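You operate a simulated robot arm through the tools that you are given. There is no shell and no other tool.

You are at the controls of a simulated robot arm. One attempt, no reset.

Task
Put the small gold nut, the small black ring and tin No 95 in the silver tray.
Fine: nut and ring are in the lower drawer; shut it again. Set down upright: small gold nut, what you pick out.

The check looks at the end state, three seconds after you hand in, the way a careful person would. Anything else that was tipped, shoved, dropped, spilled or broken makes it a failure.

Robot
A 6-joint arm with a two-finger gripper, fixed in place. Base frame: the origin is at the foot of the arm, x ahead of it, y to its left, z up. Readings come in m, degrees, newtons and seconds.
Its first joint turns from -166.0 to 166.0 degrees. Payload 2.45 kg.
The tool frame sits at the grasp point between the pads (the TCP): z along the fingers, y along the line on which they close. The tips reach 0.02 m beyond it. The gripper opens to 0.14 m. The gripper's body begins 0.168 m behind the TCP.
Orientation is that of the tool frame in the base frame, as [roll, pitch, yaw] about the fixed x, y, z axes, in that order (R = Rz(yaw) Ry(pitch) Rx(roll)). With the fingers straight down and closing along the base's y, the tool's x points along the base's -x, its y along +y and its z along -z.

Tools
- The arm moves only by the tool send_rows. Its argument "motion" is a list of rows, each an object of numbers (a shift or turn left out is 0, a gripper value left out holds the last): "dx", "dy", "dz": the shift along the base's x, y, z in units of 100 mm (1.0 is 100 mm); "wx", "wy", "wz": the turn, a rotation vector about the base's x, y, z in units of 45 degrees (1.0 is 45 degrees); "hand": the opening, from 0 (shut) to 1 (fully open). In form: [{"dx": .., "dy": .., "dz": .., "wx": .., "wy": .., "wz": .., "hand": ..}, ...]. A call has 1 to 20 rows; each row is the pose to reach, as a shift and turn from the pose commanded when the call began. A call with a number of a shift or a turn outside -1 to 1 is refused whole. Rows are played at 5 a second. More than 0.05 m and 8.6 degrees between two rows, or a gripper value outside its range, and nothing of the call is played. Where a pose cannot be reached the arm comes as near as it can. A force on the tool above 40 N (or 10 N above the force at the start of the call, whichever is more), or a blocked arm, ends the call early, and 0.2 s more pass. The fingers move at their own pace (about 0.045 m/s each) and stop on an object; they squeeze with about 35 N. The grip force told is the motor's: it shows also when the fingers shut on nothing. Time passes only in rows, and 0.2 s behind the last, so rows that repeat a pose let the fingers close. The reply holds the time, the measured pose of the TCP, the force on the tool along the base axes, the opening and the grip force, in the units named above and with some noise, with the torque about the TCP (base axes, N m) and any sound that the robot's microphone picked up, and new pictures: "views" is both (left out), scene, wrist or none.
- Cameras (640 x 400 px; columns grow to the right, rows downward): "scene" is now at [0.0183, 0.1841, 1.5173]; the picture's right is [0.08, -1.00, 0.00], its down [-0.57, -0.05, -0.82] and it looks along [0.82, 0.07, -0.57] (base axes); focal length 214 px, centre (320, 200). "wrist" rides on the gripper at [0.078, 0.011, -0.209] in the tool frame; the picture's right is [-0.14, 0.99, 0.00], its down [-0.92, -0.13, -0.37] and it looks along [-0.37, -0.05, 0.93] (tool axes); focal length 280 px, centre (320, 200). There is no depth. A picture from a camera that has moved, and an enlarged one, comes with that camera's place and axes in the base frame and with its lens. The place of the scene camera against the robot may be out by one fixed shift of up to 0.018 m in any direction.
- turn_head(pan, tilt): turns the head with the scene camera to pan (to the left, within 155 degrees either way) and tilt (down, from -29 to 69), counted from straight ahead of the robot. It gives what a move gives, and a new picture of the scene camera.
- close_up(camera, box): a new picture of the part [left, top, right, bottom] of that camera's present view, enlarged. No time passes.
- sign_off(): hands the job in; it is judged then, once.

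Places have to be worked out from the pictures, the camera data and where the tool is seen. Open the gripper and draw the arm clear of the work before you hand the job in, unless the task says otherwise.

The tools are called after "Call:" as a command line: name --argument value ..., lists and objects as JSON in quotes. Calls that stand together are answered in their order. send_rows: Moves the arm, as the interface text tells. Its arguments: {"type":"object","properties":{"motion":{"type":"array","items":{"type":"object","properties":{"dx":{"type":"number"},"dy":{"type":"number"},"dz":{"type":"number"},"wx":{"type":"number"},"wy":{"type":"number"},"wz":{"type":"number"},"hand":{"type":"number"}}}},"views":{"type":"string","enum":["both","scene","wrist","none"]}},"required":["motion"]} The other tools are called the same way: turn_head (pan, tilt) turns the head that bears the scene camera; close_up (camera, box) takes an enlarged picture of a part of a camera's view; sign_off () hands the job in.

At the start:

```text
t: 0.0
eef_pos: [0.5645, 0.0308, 1.4676]
ee_rot: [180.0, 0.1, 179.9]
force: [-0.3, -0.1, 0.8]
torque: [-0.02, 0.0, 0.01]
opening: 0.1402
finger_force: 0.0
head pan, tilt: [4.9, 34.6]
```

scene: 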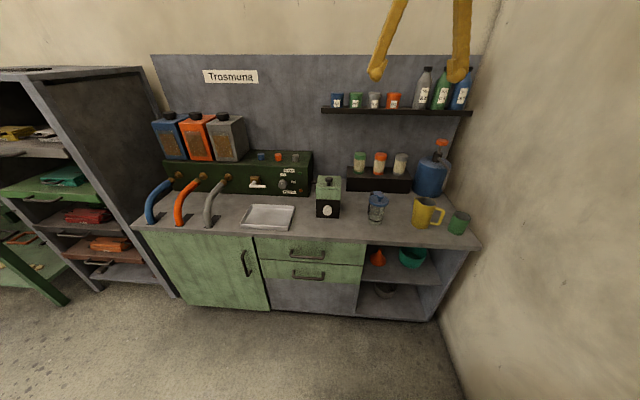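
wrist: 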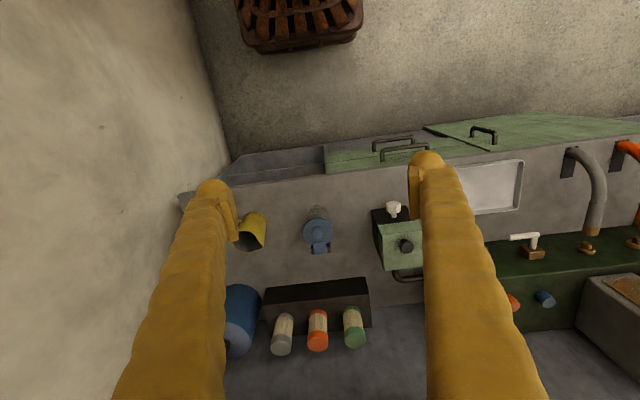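

The pictures show a workbench with drawers, a silver tray, tins on shelves. I take enlarged views first to find tin No 95 and the lower drawer.

Call:
close_up --camera "scene" --box '[320, 60, 480, 160]'

Call:
close_up --camera "scene" --box '[300, 140, 480, 252]'

Call:
close_up --camera "scene" --box '[140, 180, 380, 330]'

Call:
close_up --camera "scene" --box '[330, 230, 480, 324]'

```text
4.00 times, centred on (400, 110) of scene
camera zoom: at [0.0183, 0.1841, 1.5173], right [0.08, -1.0, 0.0], down [-0.57, -0.05, -0.82], along [0.82, 0.07, -0.57], focal length 858 px, centre (0, 560)
```

zoom: 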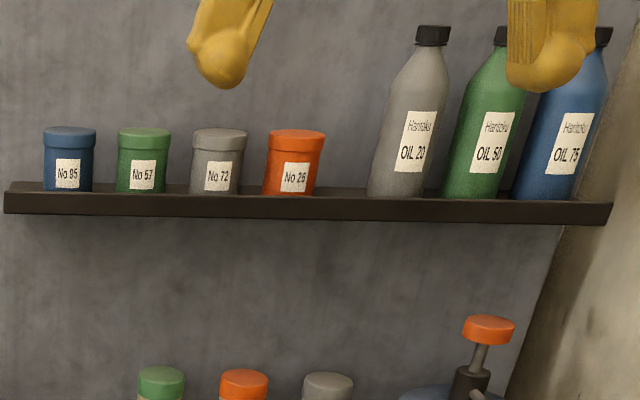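

```text
3.56 times, centred on (390, 196) of scene
camera zoom: at [0.0183, 0.1841, 1.5173], right [0.08, -1.0, 0.0], down [-0.57, -0.05, -0.82], along [0.82, 0.07, -0.57], focal length 763 px, centre (71, 214)
```

zoom: 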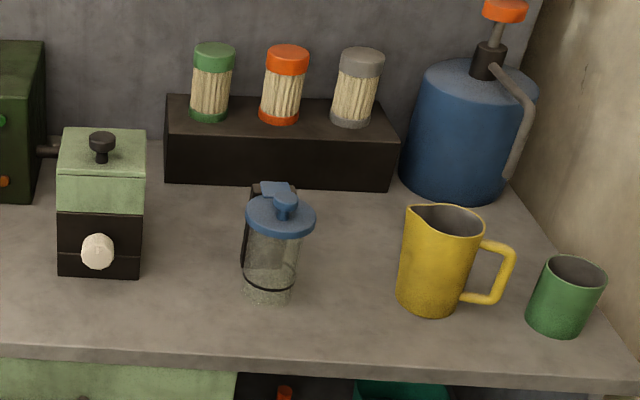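

```text
2.67 times, centred on (260, 255) of scene
camera zoom: at [0.0183, 0.1841, 1.5173], right [0.08, -1.0, 0.0], down [-0.57, -0.05, -0.82], along [0.82, 0.07, -0.57], focal length 572 px, centre (480, 53)
```

zoom: 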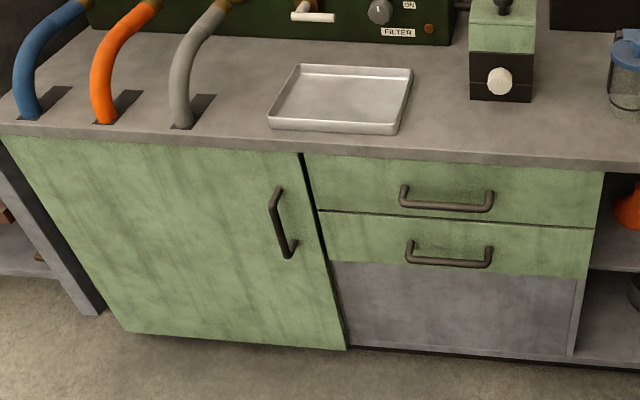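

```text
4.26 times, centred on (405, 277) of scene
camera zoom: at [0.0183, 0.1841, 1.5173], right [0.08, -1.0, 0.0], down [-0.57, -0.05, -0.82], along [0.82, 0.07, -0.57], focal length 913 px, centre (-42, -128)
```

zoom: 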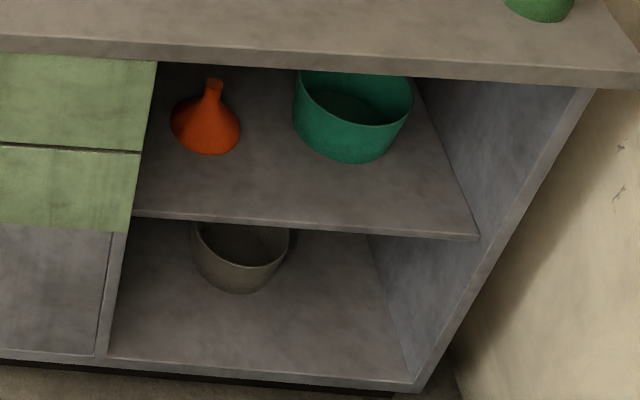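

The blue tin on the upper shelf reads something like 95 or 85; I zoom in closer on the tin labels and on the tray and drawers.

Call:
close_up --camera "scene" --box '[328, 88, 360, 108]'

Call:
close_up --camera "scene" --box '[360, 88, 408, 118]'

Call:
close_up --camera "scene" --box '[230, 195, 310, 245]'

Call:
close_up --camera "scene" --box '[240, 230, 380, 318]'

```text
16.00 times, centred on (344, 98) of scene
camera zoom: at [0.0183, 0.1841, 1.5173], right [0.08, -1.0, 0.0], down [-0.57, -0.05, -0.82], along [0.82, 0.07, -0.57], focal length 3432 px, centre (-64, 1832)
```

zoom: 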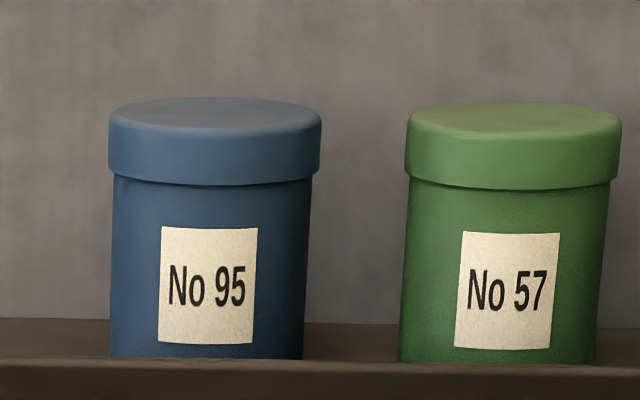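

```text
13.33 times, centred on (384, 103) of scene
camera zoom: at [0.0183, 0.1841, 1.5173], right [0.08, -1.0, 0.0], down [-0.57, -0.05, -0.82], along [0.82, 0.07, -0.57], focal length 2860 px, centre (-533, 1493)
```

zoom: 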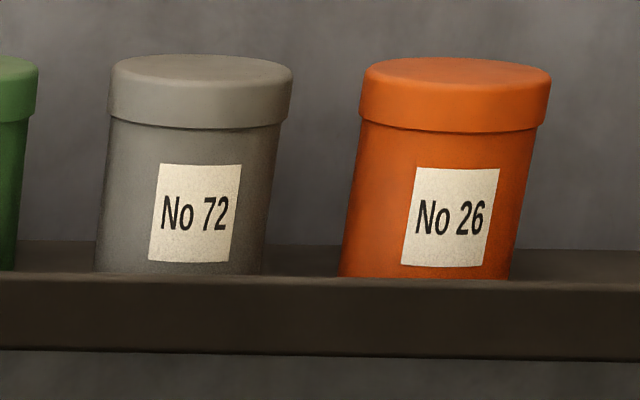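

```text
8.00 times, centred on (270, 220) of scene
camera zoom: at [0.0183, 0.1841, 1.5173], right [0.08, -1.0, 0.0], down [-0.57, -0.05, -0.82], along [0.82, 0.07, -0.57], focal length 1716 px, centre (720, 40)
```

zoom: 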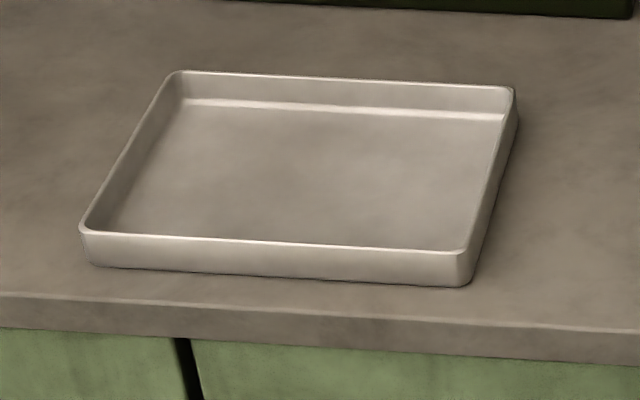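

```text
4.55 times, centred on (310, 274) of scene
camera zoom: at [0.0183, 0.1841, 1.5173], right [0.08, -1.0, 0.0], down [-0.57, -0.05, -0.82], along [0.82, 0.07, -0.57], focal length 975 px, centre (366, -136)
```

zoom: 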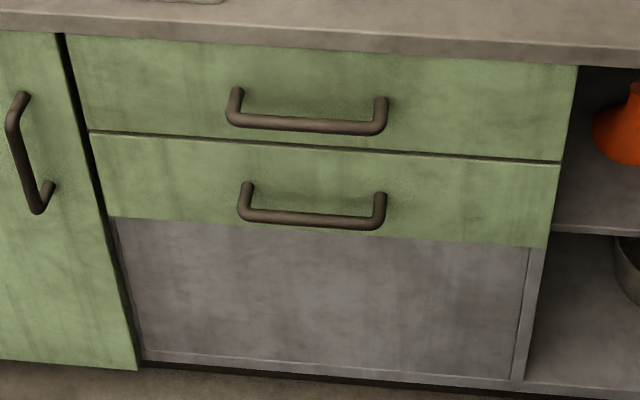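

Tin No 95 is the blue leftmost one on the upper shelf; the lower drawer handle is about x 0.73, y 0.31, z 0.51 by my first rays (counter top near z 0.79, front edge x 0.76). I look around with the head for the arm's own build and surroundings.

Call:
turn_head --pan 5 --tilt 65

Call:
turn_head --pan 5 --tilt 5

Call:
turn_head --pan -50 --tilt 30

Call:
turn_head --pan 4.9 --tilt 34.6

```text
t: 0.9
eef_pos: [0.5645, 0.0304, 1.4687]
ee_rot: [-179.9, -0.1, -180.0]
force: [0.4, -0.6, 1.0]
torque: [0.0, 0.01, 0.0]
opening: 0.14
finger_force: 0.1
head pan, tilt: [5.0, 65.0]
```

scene: 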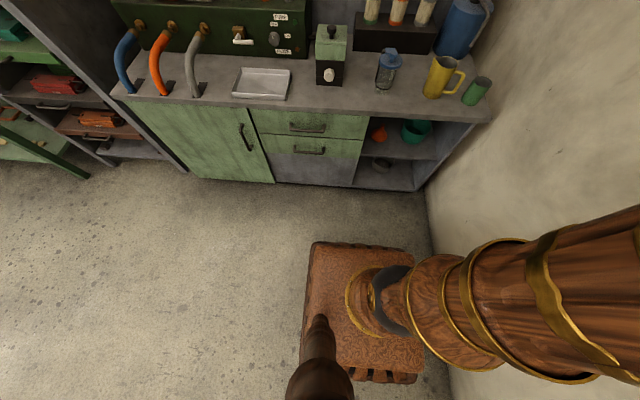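

```text
t: 2.2
eef_pos: [0.5651, 0.0305, 1.4687]
ee_rot: [-180.0, 0.0, 180.0]
force: [-0.3, 0.5, 1.0]
torque: [0.0, -0.04, 0.0]
opening: 0.1399
finger_force: 0.0
head pan, tilt: [5.0, 5.0]
```

scene: 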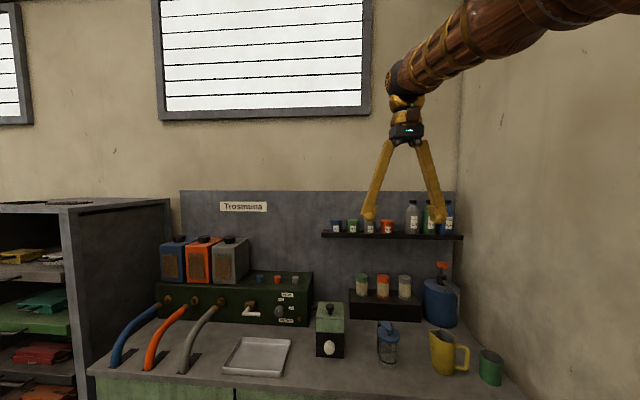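

```text
t: 3.5
eef_pos: [0.5654, 0.03, 1.4679]
ee_rot: [-180.0, 0.0, 179.9]
force: [0.4, 0.2, 0.5]
torque: [0.01, 0.0, -0.02]
opening: 0.1401
finger_force: 0.0
head pan, tilt: [-50.0, 30.0]
```

scene: 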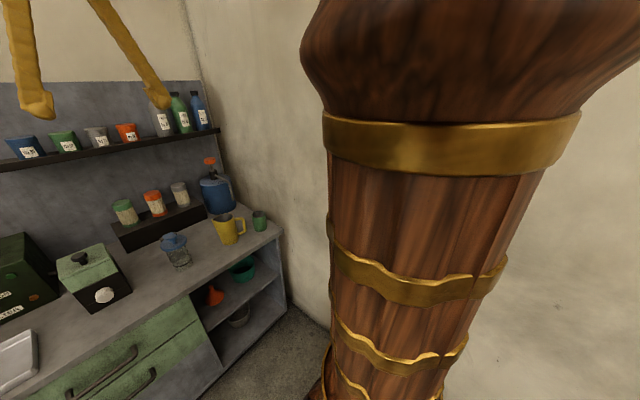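

```text
t: 4.7
eef_pos: [0.5655, 0.0311, 1.4673]
ee_rot: [-180.0, 0.0, 180.0]
force: [0.2, 1.0, 0.5]
torque: [0.01, -0.04, 0.01]
opening: 0.14
finger_force: 0.1
head pan, tilt: [4.9, 34.6]
```

scene: 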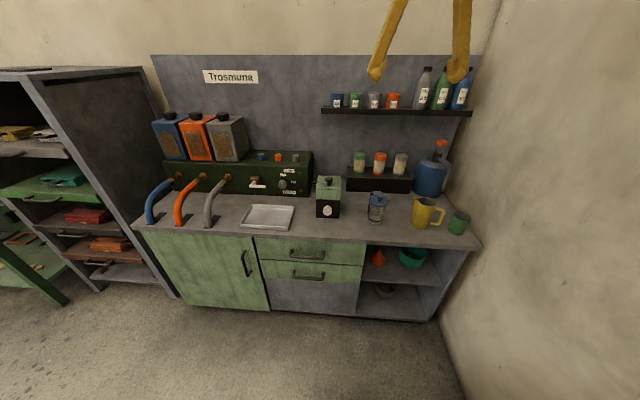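

The arm is a large UR-like arm standing on the floor with a wall at its right. I zoom on the fingertips to calibrate the scene camera against the known TCP.

Call:
close_up --camera "scene" --box '[352, 40, 496, 130]'

Call:
close_up --camera "wrist" --box '[180, 120, 640, 400]'

```text
4.44 times, centred on (424, 85) of scene
camera zoom: at [0.0183, 0.1841, 1.5174], right [0.08, -1.0, 0.0], down [-0.57, -0.05, -0.82], along [0.82, 0.07, -0.57], focal length 953 px, centre (-142, 711)
```

zoom: 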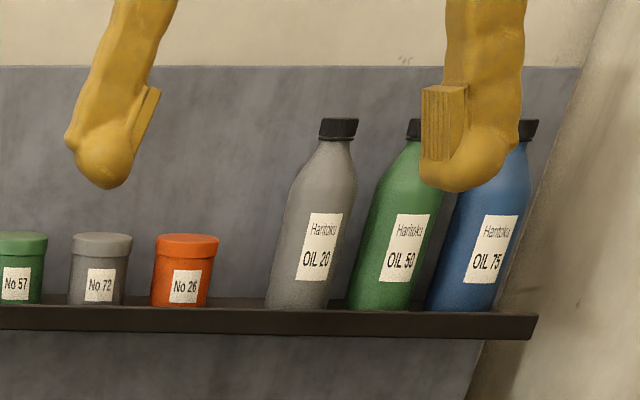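

```text
1.39 times, centred on (410, 260) of wrist
camera zoom: at [0.4882, 0.0407, 1.6769], right [0.14, 0.99, 0.0], down [0.92, -0.13, 0.37], along [0.37, -0.05, -0.93], focal length 390 px, centre (195, 116)
```

zoom: 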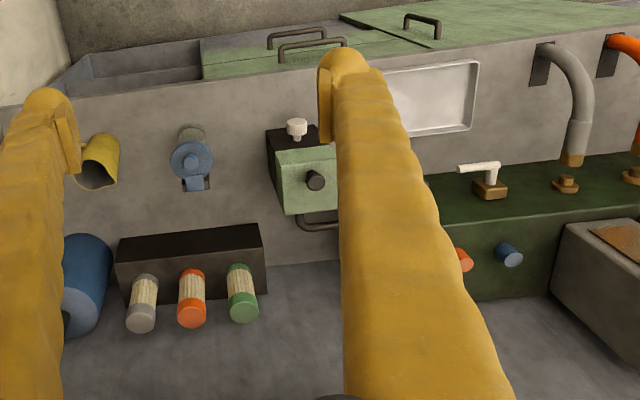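

The pads and bulbs are clear; next I move the arm forward while tilting the tool up toward horizontal so that the wrist camera can look at the shelf and tins.

Call:
send_rows --motion '[{"dx": 0.17, "wy": -0.17}, {"dx": 0.34, "wy": -0.34}, {"dx": 0.5, "wy": -0.5}, {"dx": 0.67, "wy": -0.67}, {"dx": 0.84, "wy": -0.84}, {"dx": 1.0, "wy": -1.0}, {"dx": 1.0, "wy": -1.0}]' --views "both"

```text
t: 6.3
eef_pos: [0.6648, 0.0294, 1.4685]
ee_rot: [-179.9, 45.1, 179.9]
force: [0.4, 0.3, -0.1]
torque: [-0.03, -0.02, -0.02]
opening: 0.1401
finger_force: 0.0
head pan, tilt: [4.9, 34.6]
camera wrist: at [0.4636, 0.0403, 1.56], right [0.1, 0.99, 0.1], down [0.39, -0.13, 0.91], along [0.92, -0.05, -0.4], focal length 280 px, centre (320, 200)
```

scene: 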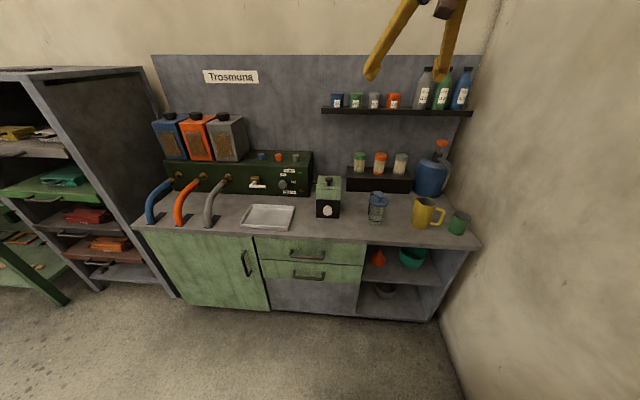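
wrist: 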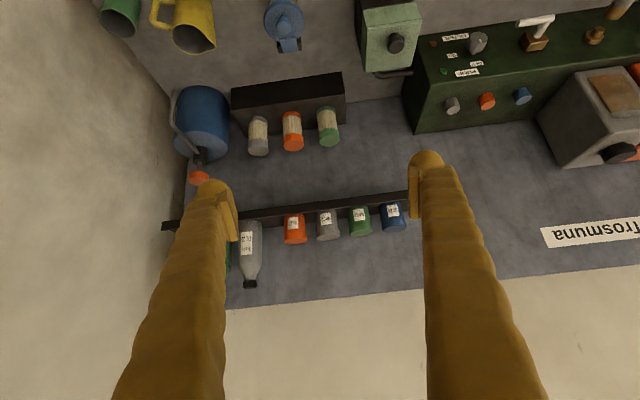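

The tool is at 45° and the wrist camera sees the tins (upside down). I zoom in on them and on the fingers in the scene view to measure.

Call:
close_up --camera "wrist" --box '[270, 180, 430, 280]'

Call:
close_up --camera "scene" --box '[320, 40, 480, 140]'

```text
4.00 times, centred on (350, 230) of wrist
camera zoom: at [0.4636, 0.0403, 1.56], right [0.1, 0.99, 0.1], down [0.39, -0.13, 0.91], along [0.92, -0.05, -0.4], focal length 1122 px, centre (200, 80)
```

zoom: 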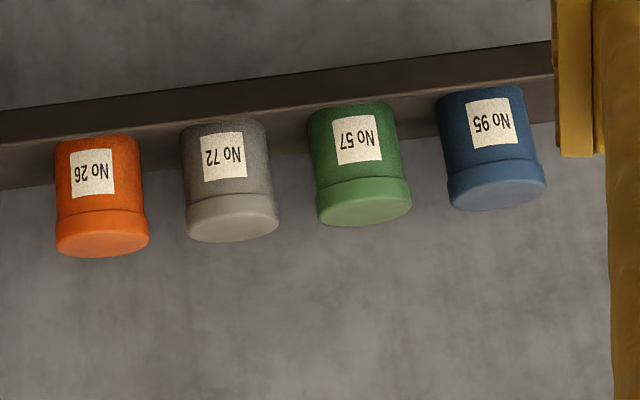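

```text
4.00 times, centred on (400, 90) of scene
camera zoom: at [0.0183, 0.1842, 1.5174], right [0.09, -1.0, 0.0], down [-0.57, -0.05, -0.82], along [0.82, 0.07, -0.57], focal length 858 px, centre (0, 640)
```

zoom: 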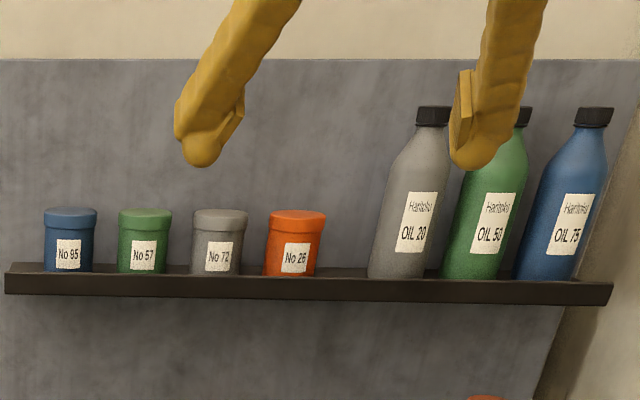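

I zoom in tighter on tin 95 in both cameras for triangulation.

Call:
close_up --camera "wrist" --box '[374, 195, 414, 220]'

Call:
close_up --camera "wrist" --box '[374, 215, 414, 240]'

Call:
close_up --camera "scene" --box '[320, 88, 360, 113]'

```text
16.00 times, centred on (394, 208) of wrist
camera zoom: at [0.4636, 0.0403, 1.56], right [0.1, 0.99, 0.1], down [0.39, -0.13, 0.91], along [0.92, -0.05, -0.4], focal length 4486 px, centre (-864, 80)
```

zoom: 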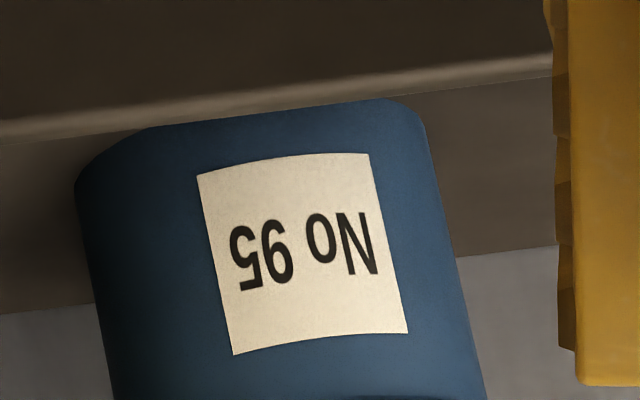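

```text
16.00 times, centred on (394, 228) of wrist
camera zoom: at [0.4636, 0.0403, 1.56], right [0.1, 0.99, 0.1], down [0.39, -0.13, 0.91], along [0.92, -0.05, -0.4], focal length 4486 px, centre (-864, -240)
```

zoom: 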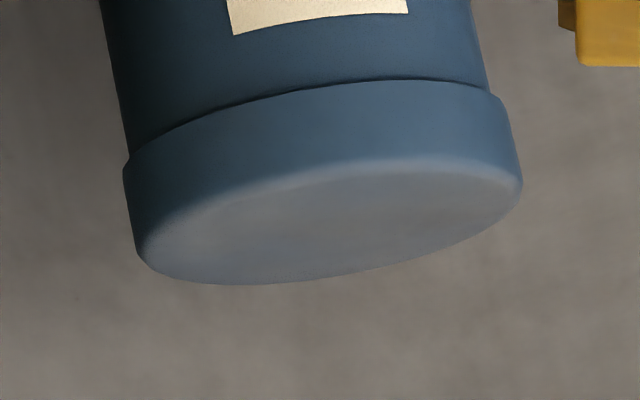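

```text
16.00 times, centred on (340, 100) of scene
camera zoom: at [0.0183, 0.1842, 1.5174], right [0.09, -1.0, 0.0], down [-0.57, -0.05, -0.82], along [0.82, 0.07, -0.57], focal length 3432 px, centre (0, 1792)
```

zoom: 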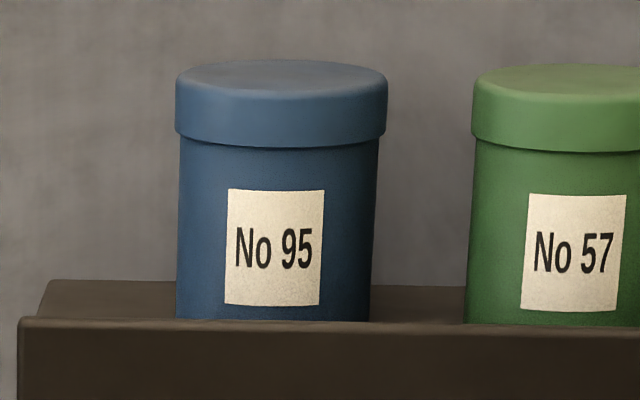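

Triangulating gives tin No 95 at about x 1.25–1.29, y 0.20, lid top z 1.34, behind a small raised lip on the shelf. I turn the tool on to horizontal, and shift left toward y 0.2 while lowering to about z 1.40.

Call:
send_rows --motion '[{"dx": 0.17, "dy": 0.17, "wy": -0.17}, {"dx": 0.34, "dy": 0.34, "wy": -0.34}, {"dx": 0.5, "dy": 0.5, "wy": -0.5}, {"dx": 0.67, "dy": 0.67, "wy": -0.67}, {"dx": 0.84, "dy": 0.84, "wy": -0.84}, {"dx": 1.0, "dy": 1.0, "wy": -1.0}, {"dx": 1.0, "dy": 1.0, "wy": -1.0}]' --views "both"

```text
t: 7.9
eef_pos: [0.7659, 0.1187, 1.4591]
ee_rot: [108.9, 85.0, 106.8]
force: [1.1, 3.0, 3.6]
torque: [-0.13, 0.49, -0.54]
opening: 0.1401
finger_force: 0.1
out of reach, approached as far as the arm can: row 4, 5
head pan, tilt: [4.9, 34.6]
camera wrist: at [0.5564, 0.143, 1.3879], right [0.04, 0.98, 0.22], down [-0.35, -0.19, 0.92], along [0.94, -0.11, 0.33], focal length 280 px, centre (320, 200)
```

scene: 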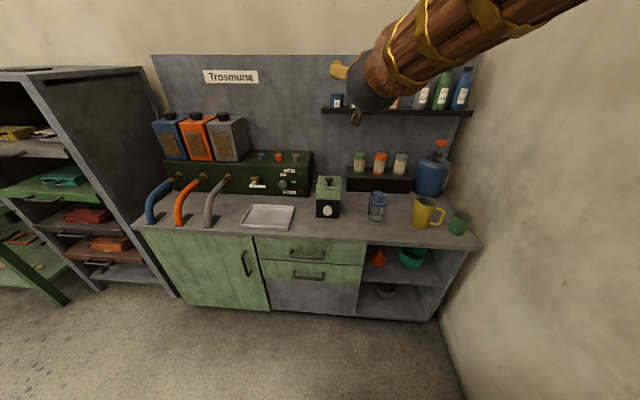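
wrist: 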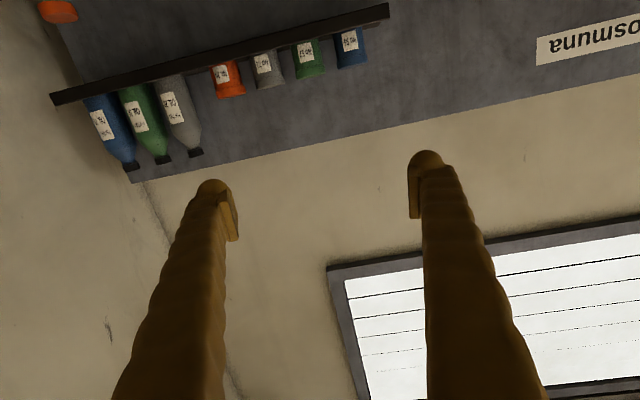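

Rows 4–5 were flagged and the pose is a few degrees off the commanded horizontal, so it may still be settling near a wrist singularity. I hold still for a moment and read the pose again.

Call:
send_rows --motion '[{"dx": 0.0}, {"dx": 0.0}, {"dx": 0.0}]' --views "both"

```text
t: 8.7
eef_pos: [0.7652, 0.1298, 1.4677]
ee_rot: [163.8, 89.9, 163.9]
force: [-0.1, -0.9, -0.3]
torque: [0.01, 0.01, -0.02]
opening: 0.1401
finger_force: 0.0
head pan, tilt: [4.9, 34.6]
camera wrist: at [0.558, 0.1404, 1.3902], right [0.0, 0.99, 0.14], down [-0.37, -0.13, 0.92], along [0.93, -0.05, 0.37], focal length 280 px, centre (320, 200)
```

scene: 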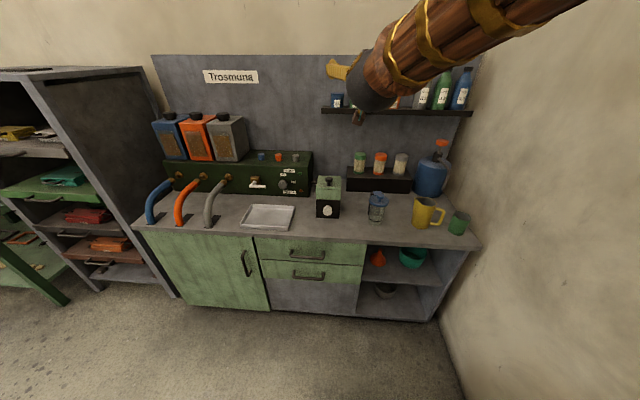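
wrist: 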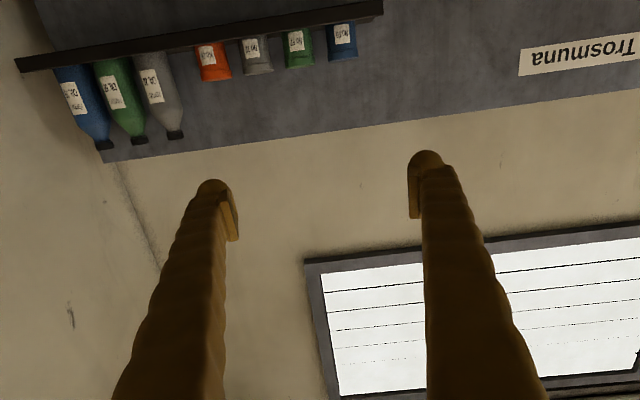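

The arm settled exactly at the horizontal pose. I zoom on the tins from here to triangulate with the previous wrist view.

Call:
close_up --camera "wrist" --box '[322, 20, 362, 45]'

Call:
close_up --camera "wrist" --box '[322, 42, 362, 67]'

Call:
close_up --camera "wrist" --box '[190, 0, 390, 125]'

```text
16.00 times, centred on (342, 32) of wrist
camera zoom: at [0.558, 0.1404, 1.3902], right [0.0, 0.99, 0.14], down [-0.37, -0.13, 0.92], along [0.93, -0.05, 0.37], focal length 4486 px, centre (-32, 2880)
```

zoom: 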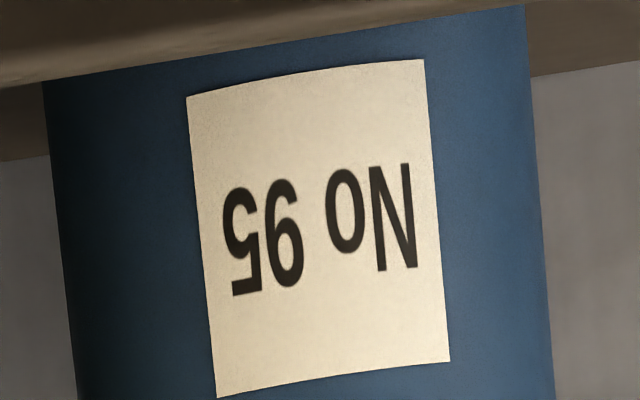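

```text
16.00 times, centred on (342, 54) of wrist
camera zoom: at [0.558, 0.1404, 1.3902], right [0.0, 0.99, 0.14], down [-0.37, -0.13, 0.92], along [0.93, -0.05, 0.37], focal length 4486 px, centre (-32, 2528)
```

zoom: 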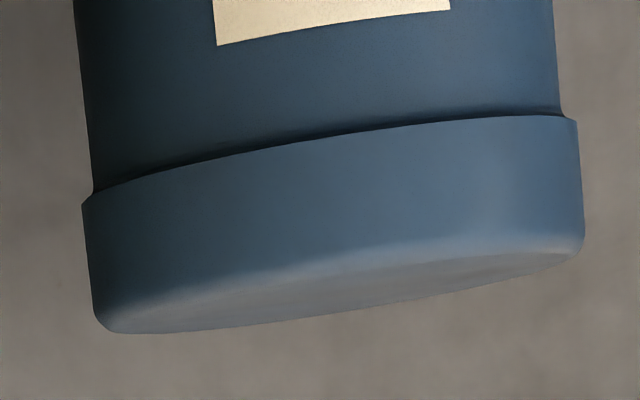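

```text
3.20 times, centred on (290, 62) of wrist
camera zoom: at [0.558, 0.1404, 1.3902], right [0.0, 0.99, 0.14], down [-0.37, -0.13, 0.92], along [0.93, -0.05, 0.37], focal length 897 px, centre (416, 640)
```

zoom: 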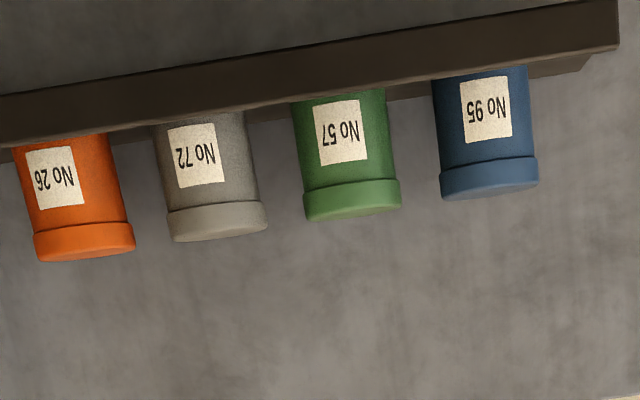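

Triangulation from the two wrist views agrees to 1 mm: tin 95 axis at (1.2645, 0.200), body z about 1.265–1.325, lid top 1.341, lip top about 1.277. I move toward a pre-grasp line at y 0.200, z 1.305 with the opening set to about 0.078 m.

Call:
send_rows --motion '[{"dx": 0.25, "dy": 0.18, "dz": -0.2, "hand": 0.557}, {"dx": 0.5, "dy": 0.36, "dz": -0.4}, {"dx": 0.75, "dy": 0.54, "dz": -0.6}, {"dx": 1.0, "dy": 0.706, "dz": -0.8}, {"dx": 1.0, "dy": 0.706, "dz": -0.8}]' --views "none"

Call:
send_rows --motion '[{"dx": 0.25, "dz": -0.2}, {"dx": 0.5, "dz": -0.4}, {"dx": 0.75, "dz": -0.6}, {"dx": 1.0, "dz": -0.83}, {"dx": 1.0, "dz": -0.83}, {"dx": 1.0, "dz": -0.83}]' --views "both"

```text
t: 9.9
eef_pos: [0.8655, 0.2011, 1.3877]
ee_rot: [-134.6, 89.9, -134.7]
force: [1.0, 0.3, 0.0]
torque: [-0.01, 0.03, -0.02]
opening: 0.0779
finger_force: 0.1
head pan, tilt: [4.9, 34.6]
```

```text
t: 11.3
eef_pos: [0.965, 0.1995, 1.3057]
ee_rot: [145.8, 90.0, 145.9]
force: [-1.0, 0.6, -0.5]
torque: [0.02, 0.01, -0.01]
opening: 0.0779
finger_force: 0.0
head pan, tilt: [4.9, 34.6]
camera wrist: at [0.7571, 0.2101, 1.2274], right [0.0, 0.99, 0.14], down [-0.37, -0.13, 0.92], along [0.93, -0.05, 0.37], focal length 280 px, centre (320, 200)
```

scene: 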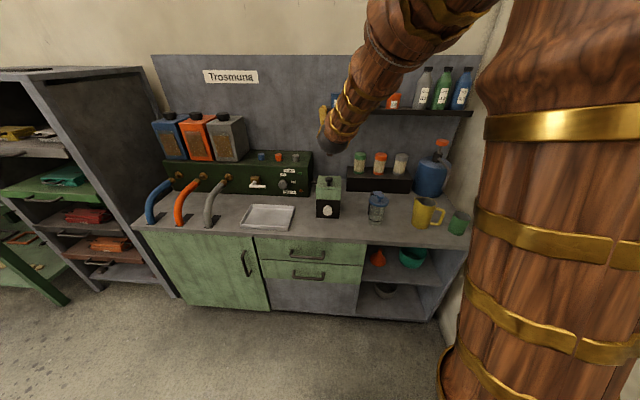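
wrist: 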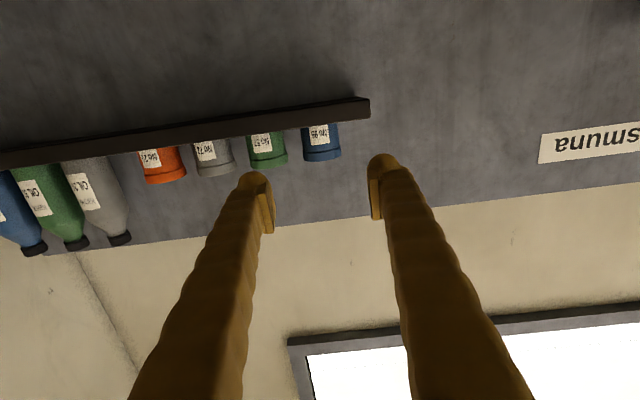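

The tin lies where projected (image about (320,133)), so alignment is good. I go forward 0.1 m and then look again before the final approach.

Call:
send_rows --motion '[{"dx": 0.33}, {"dx": 0.67}, {"dx": 1.0}, {"dx": 1.0}, {"dx": 1.0}]' --views "wrist"

Call:
close_up --camera "wrist" --box '[240, 110, 400, 210]'

```text
t: 12.5
eef_pos: [1.0634, 0.1997, 1.3056]
ee_rot: [49.0, 90.0, 49.1]
force: [0.0, 0.1, 0.1]
torque: [-0.01, 0.0, -0.04]
opening: 0.0783
finger_force: 0.0
head pan, tilt: [4.9, 34.6]
camera wrist: at [0.8569, 0.2113, 1.2267], right [0.0, 0.99, 0.14], down [-0.37, -0.13, 0.92], along [0.93, -0.05, 0.36], focal length 280 px, centre (320, 200)
```

wrist: 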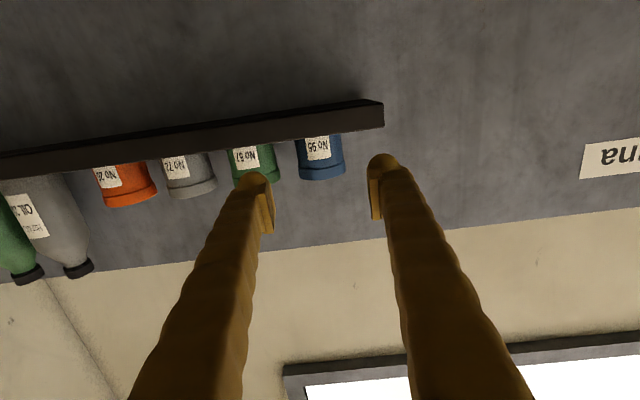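

```text
4.00 times, centred on (320, 160) of wrist
camera zoom: at [0.8569, 0.2113, 1.2267], right [0.0, 0.99, 0.14], down [-0.37, -0.13, 0.92], along [0.93, -0.05, 0.36], focal length 1122 px, centre (320, 360)
```

zoom: 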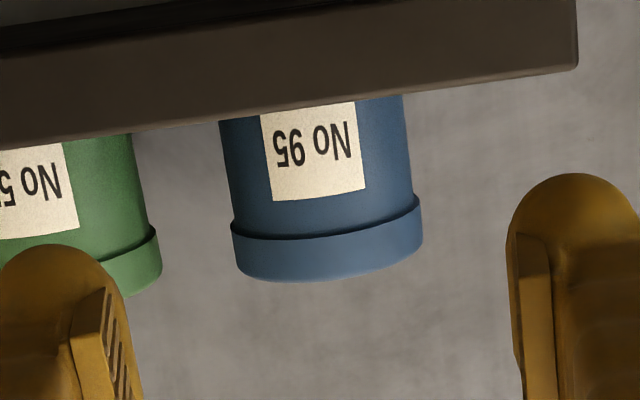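

Refined: tin axis y ≈ 0.199, neighbour tin 57's near edge ≈ 0.135, lip top z ≈ 1.281 at x ≈ 1.20, so the finger passes with clearance. I advance another 0.1 m, stopping with the tips still short of the lip, and look again.

Call:
send_rows --motion '[{"dx": 0.33, "hand": 0.55}, {"dx": 0.67}, {"dx": 0.95}, {"dx": 0.95}, {"dx": 0.95}]' --views "both"

Call:
close_up --camera "wrist" --box '[240, 120, 400, 220]'

```text
t: 13.7
eef_pos: [1.1606, 0.1998, 1.3058]
ee_rot: [-117.3, 90.0, -117.3]
force: [0.5, -0.5, 0.1]
torque: [0.01, 0.02, -0.01]
opening: 0.0771
finger_force: 0.1
head pan, tilt: [4.9, 34.6]
camera wrist: at [0.9529, 0.2109, 1.2267], right [0.0, 0.99, 0.14], down [-0.37, -0.13, 0.92], along [0.93, -0.05, 0.36], focal length 280 px, centre (320, 200)
```

scene: 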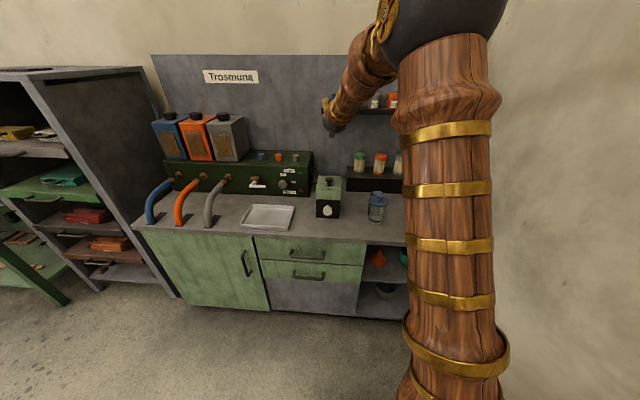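
wrist: 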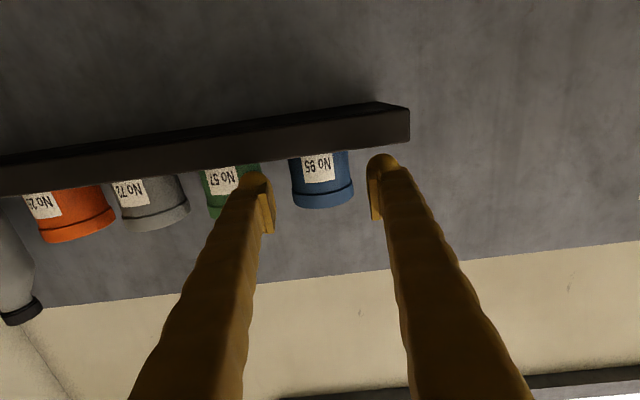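

```text
4.00 times, centred on (320, 170) of wrist
camera zoom: at [0.9529, 0.2109, 1.2267], right [0.0, 0.99, 0.14], down [-0.37, -0.13, 0.92], along [0.93, -0.05, 0.36], focal length 1122 px, centre (320, 320)
```

zoom: 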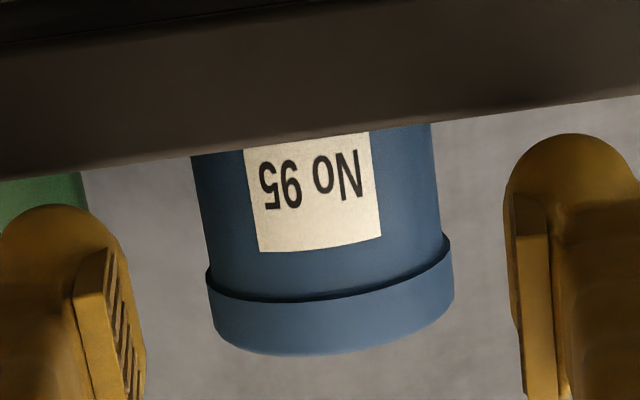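

Lined up within about 1 mm (tin y ≈ 0.1985, axis x ≈ 1.26). I now slide in slowly to x 1.26 with the fingers either side, without closing yet.

Call:
send_rows --motion '[{"dx": 0.0, "dy": -0.01, "dz": 0.02}, {"dx": 0.2, "dy": -0.01, "dz": 0.02}, {"dx": 0.4, "dy": -0.01, "dz": 0.02}, {"dx": 0.6, "dy": -0.01, "dz": 0.02}, {"dx": 0.8, "dy": -0.01, "dz": 0.02}, {"dx": 0.98, "dy": -0.01, "dz": 0.02}, {"dx": 0.98, "dy": -0.01, "dz": 0.02}]' --views "both"

Call:
close_up --camera "wrist" --box '[240, 130, 400, 230]'

```text
t: 15.3
eef_pos: [1.258, 0.202, 1.3082]
ee_rot: [99.7, 90.0, 99.5]
force: [-0.1, -0.3, 0.0]
torque: [0.03, -0.01, -0.02]
opening: 0.0768
finger_force: 0.0
head pan, tilt: [4.9, 34.6]
camera wrist: at [1.0506, 0.2102, 1.2284], right [0.0, 0.99, 0.14], down [-0.37, -0.13, 0.92], along [0.93, -0.05, 0.37], focal length 280 px, centre (320, 200)
```

scene: 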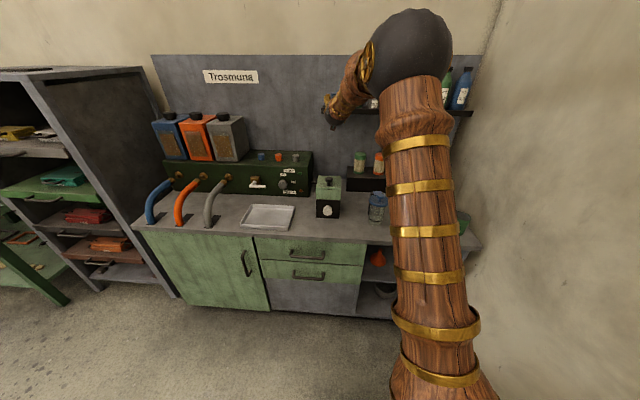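
wrist: 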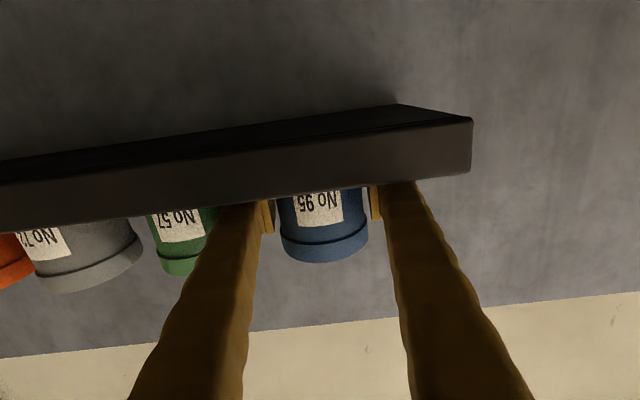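

```text
4.00 times, centred on (320, 180) of wrist
camera zoom: at [1.0506, 0.2102, 1.2284], right [0.0, 0.99, 0.14], down [-0.37, -0.13, 0.92], along [0.93, -0.05, 0.37], focal length 1122 px, centre (320, 280)
```

zoom: 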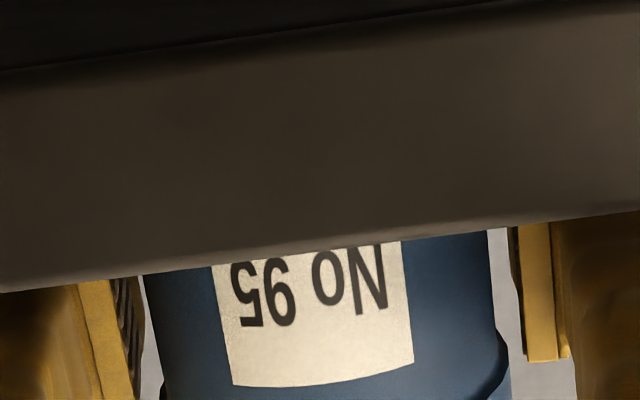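

The tin sits between the pads with clearance on both sides and no contact force. I close the gripper in place.

Call:
send_rows --motion '[{"hand": 0.3}, {"hand": 0.3}, {"hand": 0.3}, {"hand": 0.3}]' --views "wrist"

```text
t: 16.3
eef_pos: [1.2571, 0.1993, 1.3078]
ee_rot: [-128.9, 90.0, -128.9]
force: [1.1, -0.4, -0.8]
torque: [-0.05, -0.01, 0.02]
opening: 0.0695
finger_force: 34.7
head pan, tilt: [4.9, 34.6]
camera wrist: at [1.0504, 0.2102, 1.2284], right [0.0, 0.99, 0.14], down [-0.37, -0.13, 0.92], along [0.93, -0.05, 0.36], focal length 280 px, centre (320, 200)
```

wrist: 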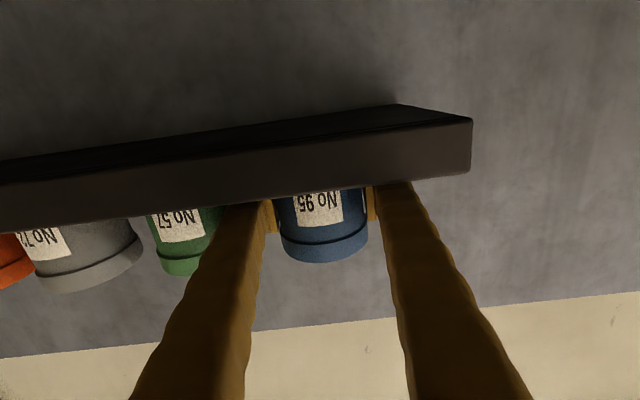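

The grip holds on 0.0695 m at 34.7 N. I lift the tin straight up 4 cm over the lip.

Call:
send_rows --motion '[{"dz": 0.08}, {"dz": 0.16}, {"dz": 0.24}, {"dz": 0.32}, {"dz": 0.4}, {"dz": 0.4}]' --views "both"

```text
t: 17.7
eef_pos: [1.2581, 0.1995, 1.3471]
ee_rot: [29.6, 90.0, 29.6]
force: [-0.2, 0.0, -2.0]
torque: [0.02, -0.04, 0.01]
opening: 0.0694
finger_force: 35.1
head pan, tilt: [4.9, 34.6]
camera wrist: at [1.0506, 0.2102, 1.2687], right [0.0, 0.99, 0.14], down [-0.37, -0.13, 0.92], along [0.93, -0.05, 0.36], focal length 280 px, centre (320, 200)
```

scene: 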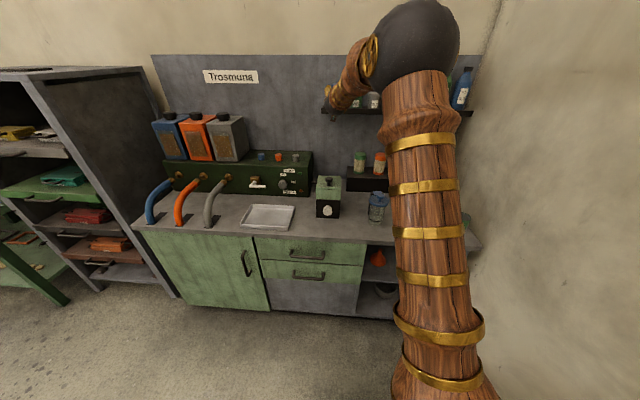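
wrist: 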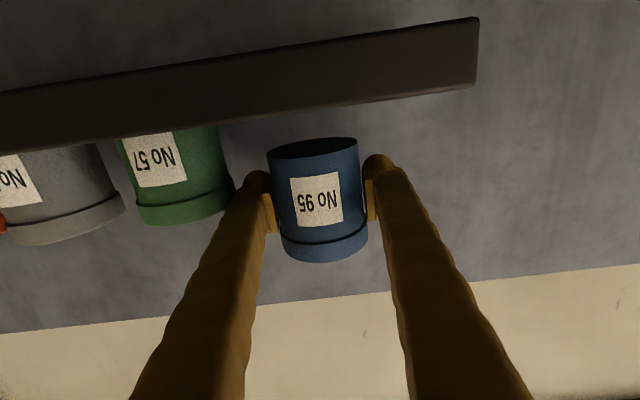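

Lifted cleanly, upright and with about 2 N of weight. I zoom in to measure the distance from the grip to the tin's bottom.

Call:
close_up --camera "wrist" --box '[256, 120, 384, 200]'

Call:
close_up --camera "wrist" --box '[256, 190, 384, 270]'

```text
5.00 times, centred on (320, 160) of wrist
camera zoom: at [1.0506, 0.2102, 1.2687], right [0.0, 0.99, 0.14], down [-0.37, -0.13, 0.92], along [0.93, -0.05, 0.36], focal length 1402 px, centre (320, 400)
```

zoom: 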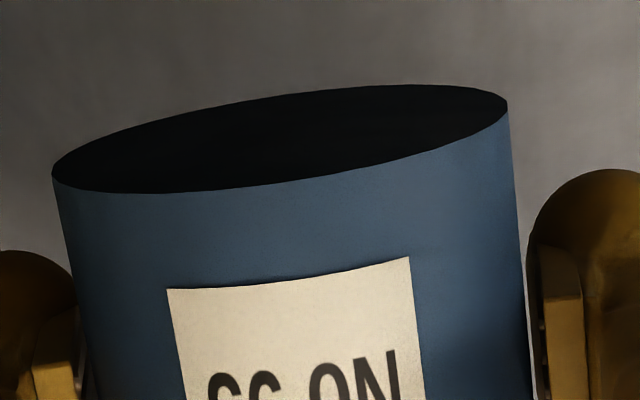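

```text
5.00 times, centred on (320, 230) of wrist
camera zoom: at [1.0506, 0.2102, 1.2687], right [0.0, 0.99, 0.14], down [-0.37, -0.13, 0.92], along [0.93, -0.05, 0.36], focal length 1402 px, centre (320, 50)
```

zoom: 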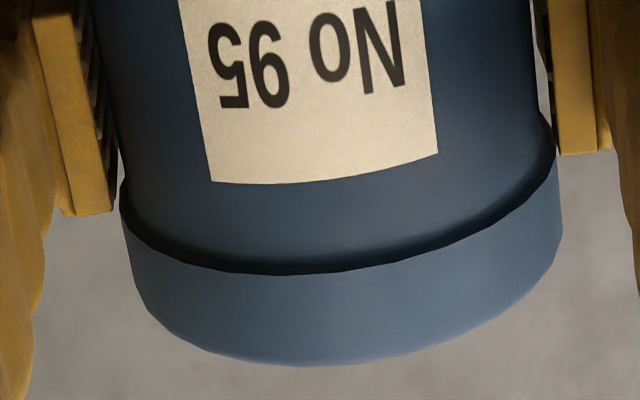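

The grip sits about 0.039 m above the tin's bottom. I draw straight back out from the shelf, 0.2 m.

Call:
send_rows --motion '[{"dx": -0.2}, {"dx": -0.4}, {"dx": -0.6}, {"dx": -0.8}, {"dx": -1.0}, {"dx": -1.0}]' --views "none"

Call:
send_rows --motion '[{"dx": -0.25, "dz": -0.1}, {"dx": -0.5, "dz": -0.2}, {"dx": -0.75, "dz": -0.3}, {"dx": -1.0, "dz": -0.4}, {"dx": -1.0, "dz": -0.4}]' --views "both"

```text
t: 19.1
eef_pos: [1.1569, 0.1998, 1.3479]
ee_rot: [-27.9, 89.9, -27.8]
force: [0.3, -0.6, -3.2]
torque: [0.0, -0.06, -0.02]
opening: 0.0695
finger_force: 34.6
head pan, tilt: [4.9, 34.6]
```

```text
t: 20.3
eef_pos: [1.0584, 0.1986, 1.3071]
ee_rot: [-26.2, 90.0, -26.3]
force: [-0.2, 0.7, -1.9]
torque: [-0.02, -0.04, 0.01]
opening: 0.0696
finger_force: 34.7
head pan, tilt: [4.9, 34.6]
camera wrist: at [0.8504, 0.2098, 1.2287], right [0.0, 0.99, 0.14], down [-0.37, -0.13, 0.92], along [0.93, -0.05, 0.37], focal length 280 px, centre (320, 200)
```

scene: 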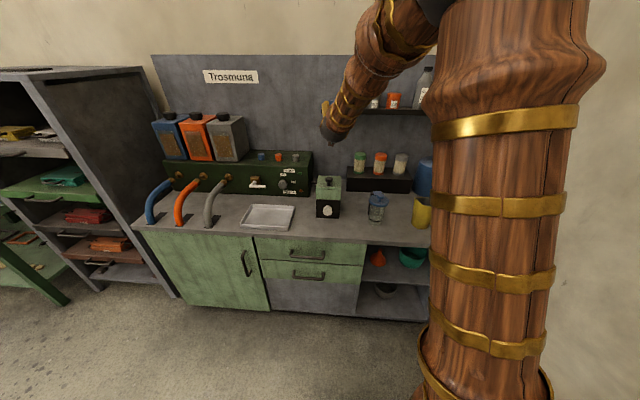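
wrist: 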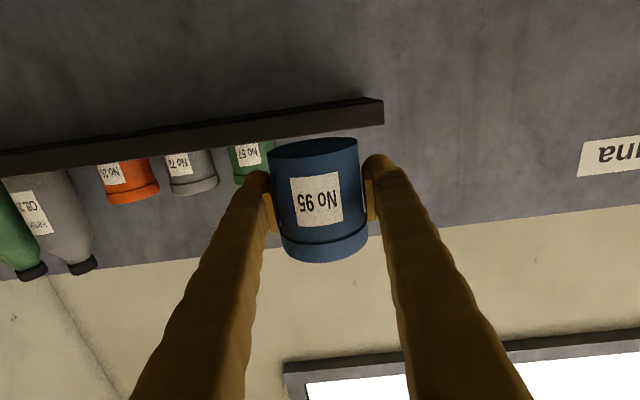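

Tin and gripper are clear of the shelf. I carry it leftward and down toward a point above the tray around (0.87, 0.55, 1.10).

Call:
send_rows --motion '[{"dx": -0.25, "dy": 0.22, "dz": -0.1}, {"dx": -0.5, "dy": 0.45, "dz": -0.2}, {"dx": -0.75, "dy": 0.67, "dz": -0.3}, {"dx": -1.0, "dy": 0.9, "dz": -0.4}, {"dx": -1.0, "dy": 0.9, "dz": -0.4}]' --views "none"

Call:
send_rows --motion '[{"dx": -0.25, "dy": 0.25, "dz": -0.1}, {"dx": -0.5, "dy": 0.5, "dz": -0.2}, {"dx": -0.75, "dy": 0.75, "dz": -0.3}, {"dx": -0.9, "dy": 1.0, "dz": -0.4}, {"dx": -0.9, "dy": 1.0, "dz": -0.4}]' --views "both"

```text
t: 21.5
eef_pos: [0.9581, 0.2901, 1.2674]
ee_rot: [-56.4, 89.9, -56.5]
force: [-0.4, 0.6, -2.5]
torque: [0.01, -0.03, 0.01]
opening: 0.0695
finger_force: 34.6
head pan, tilt: [4.9, 34.6]
```

```text
t: 22.7
eef_pos: [0.868, 0.3899, 1.2267]
ee_rot: [90.2, 89.9, 90.2]
force: [0.2, 0.1, -2.8]
torque: [0.0, -0.01, -0.02]
opening: 0.0692
finger_force: 35.2
head pan, tilt: [4.9, 34.6]
camera wrist: at [0.6603, 0.4001, 1.1475], right [0.0, 0.99, 0.14], down [-0.37, -0.13, 0.92], along [0.93, -0.05, 0.37], focal length 280 px, centre (320, 200)
```

scene: 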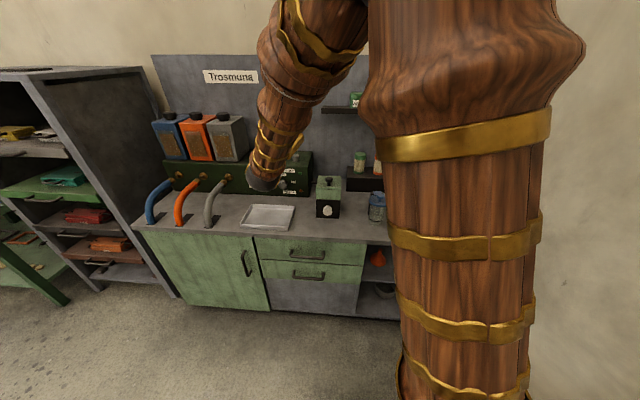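
wrist: 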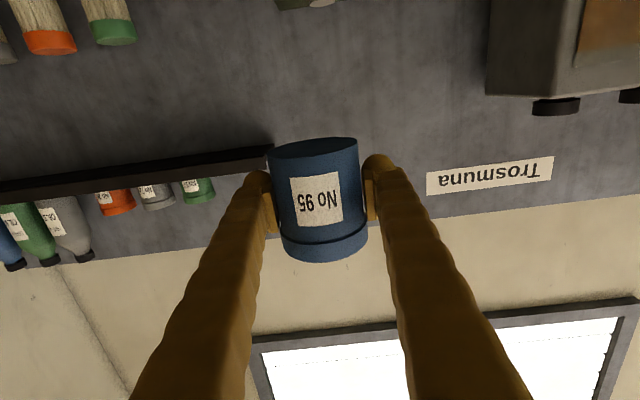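

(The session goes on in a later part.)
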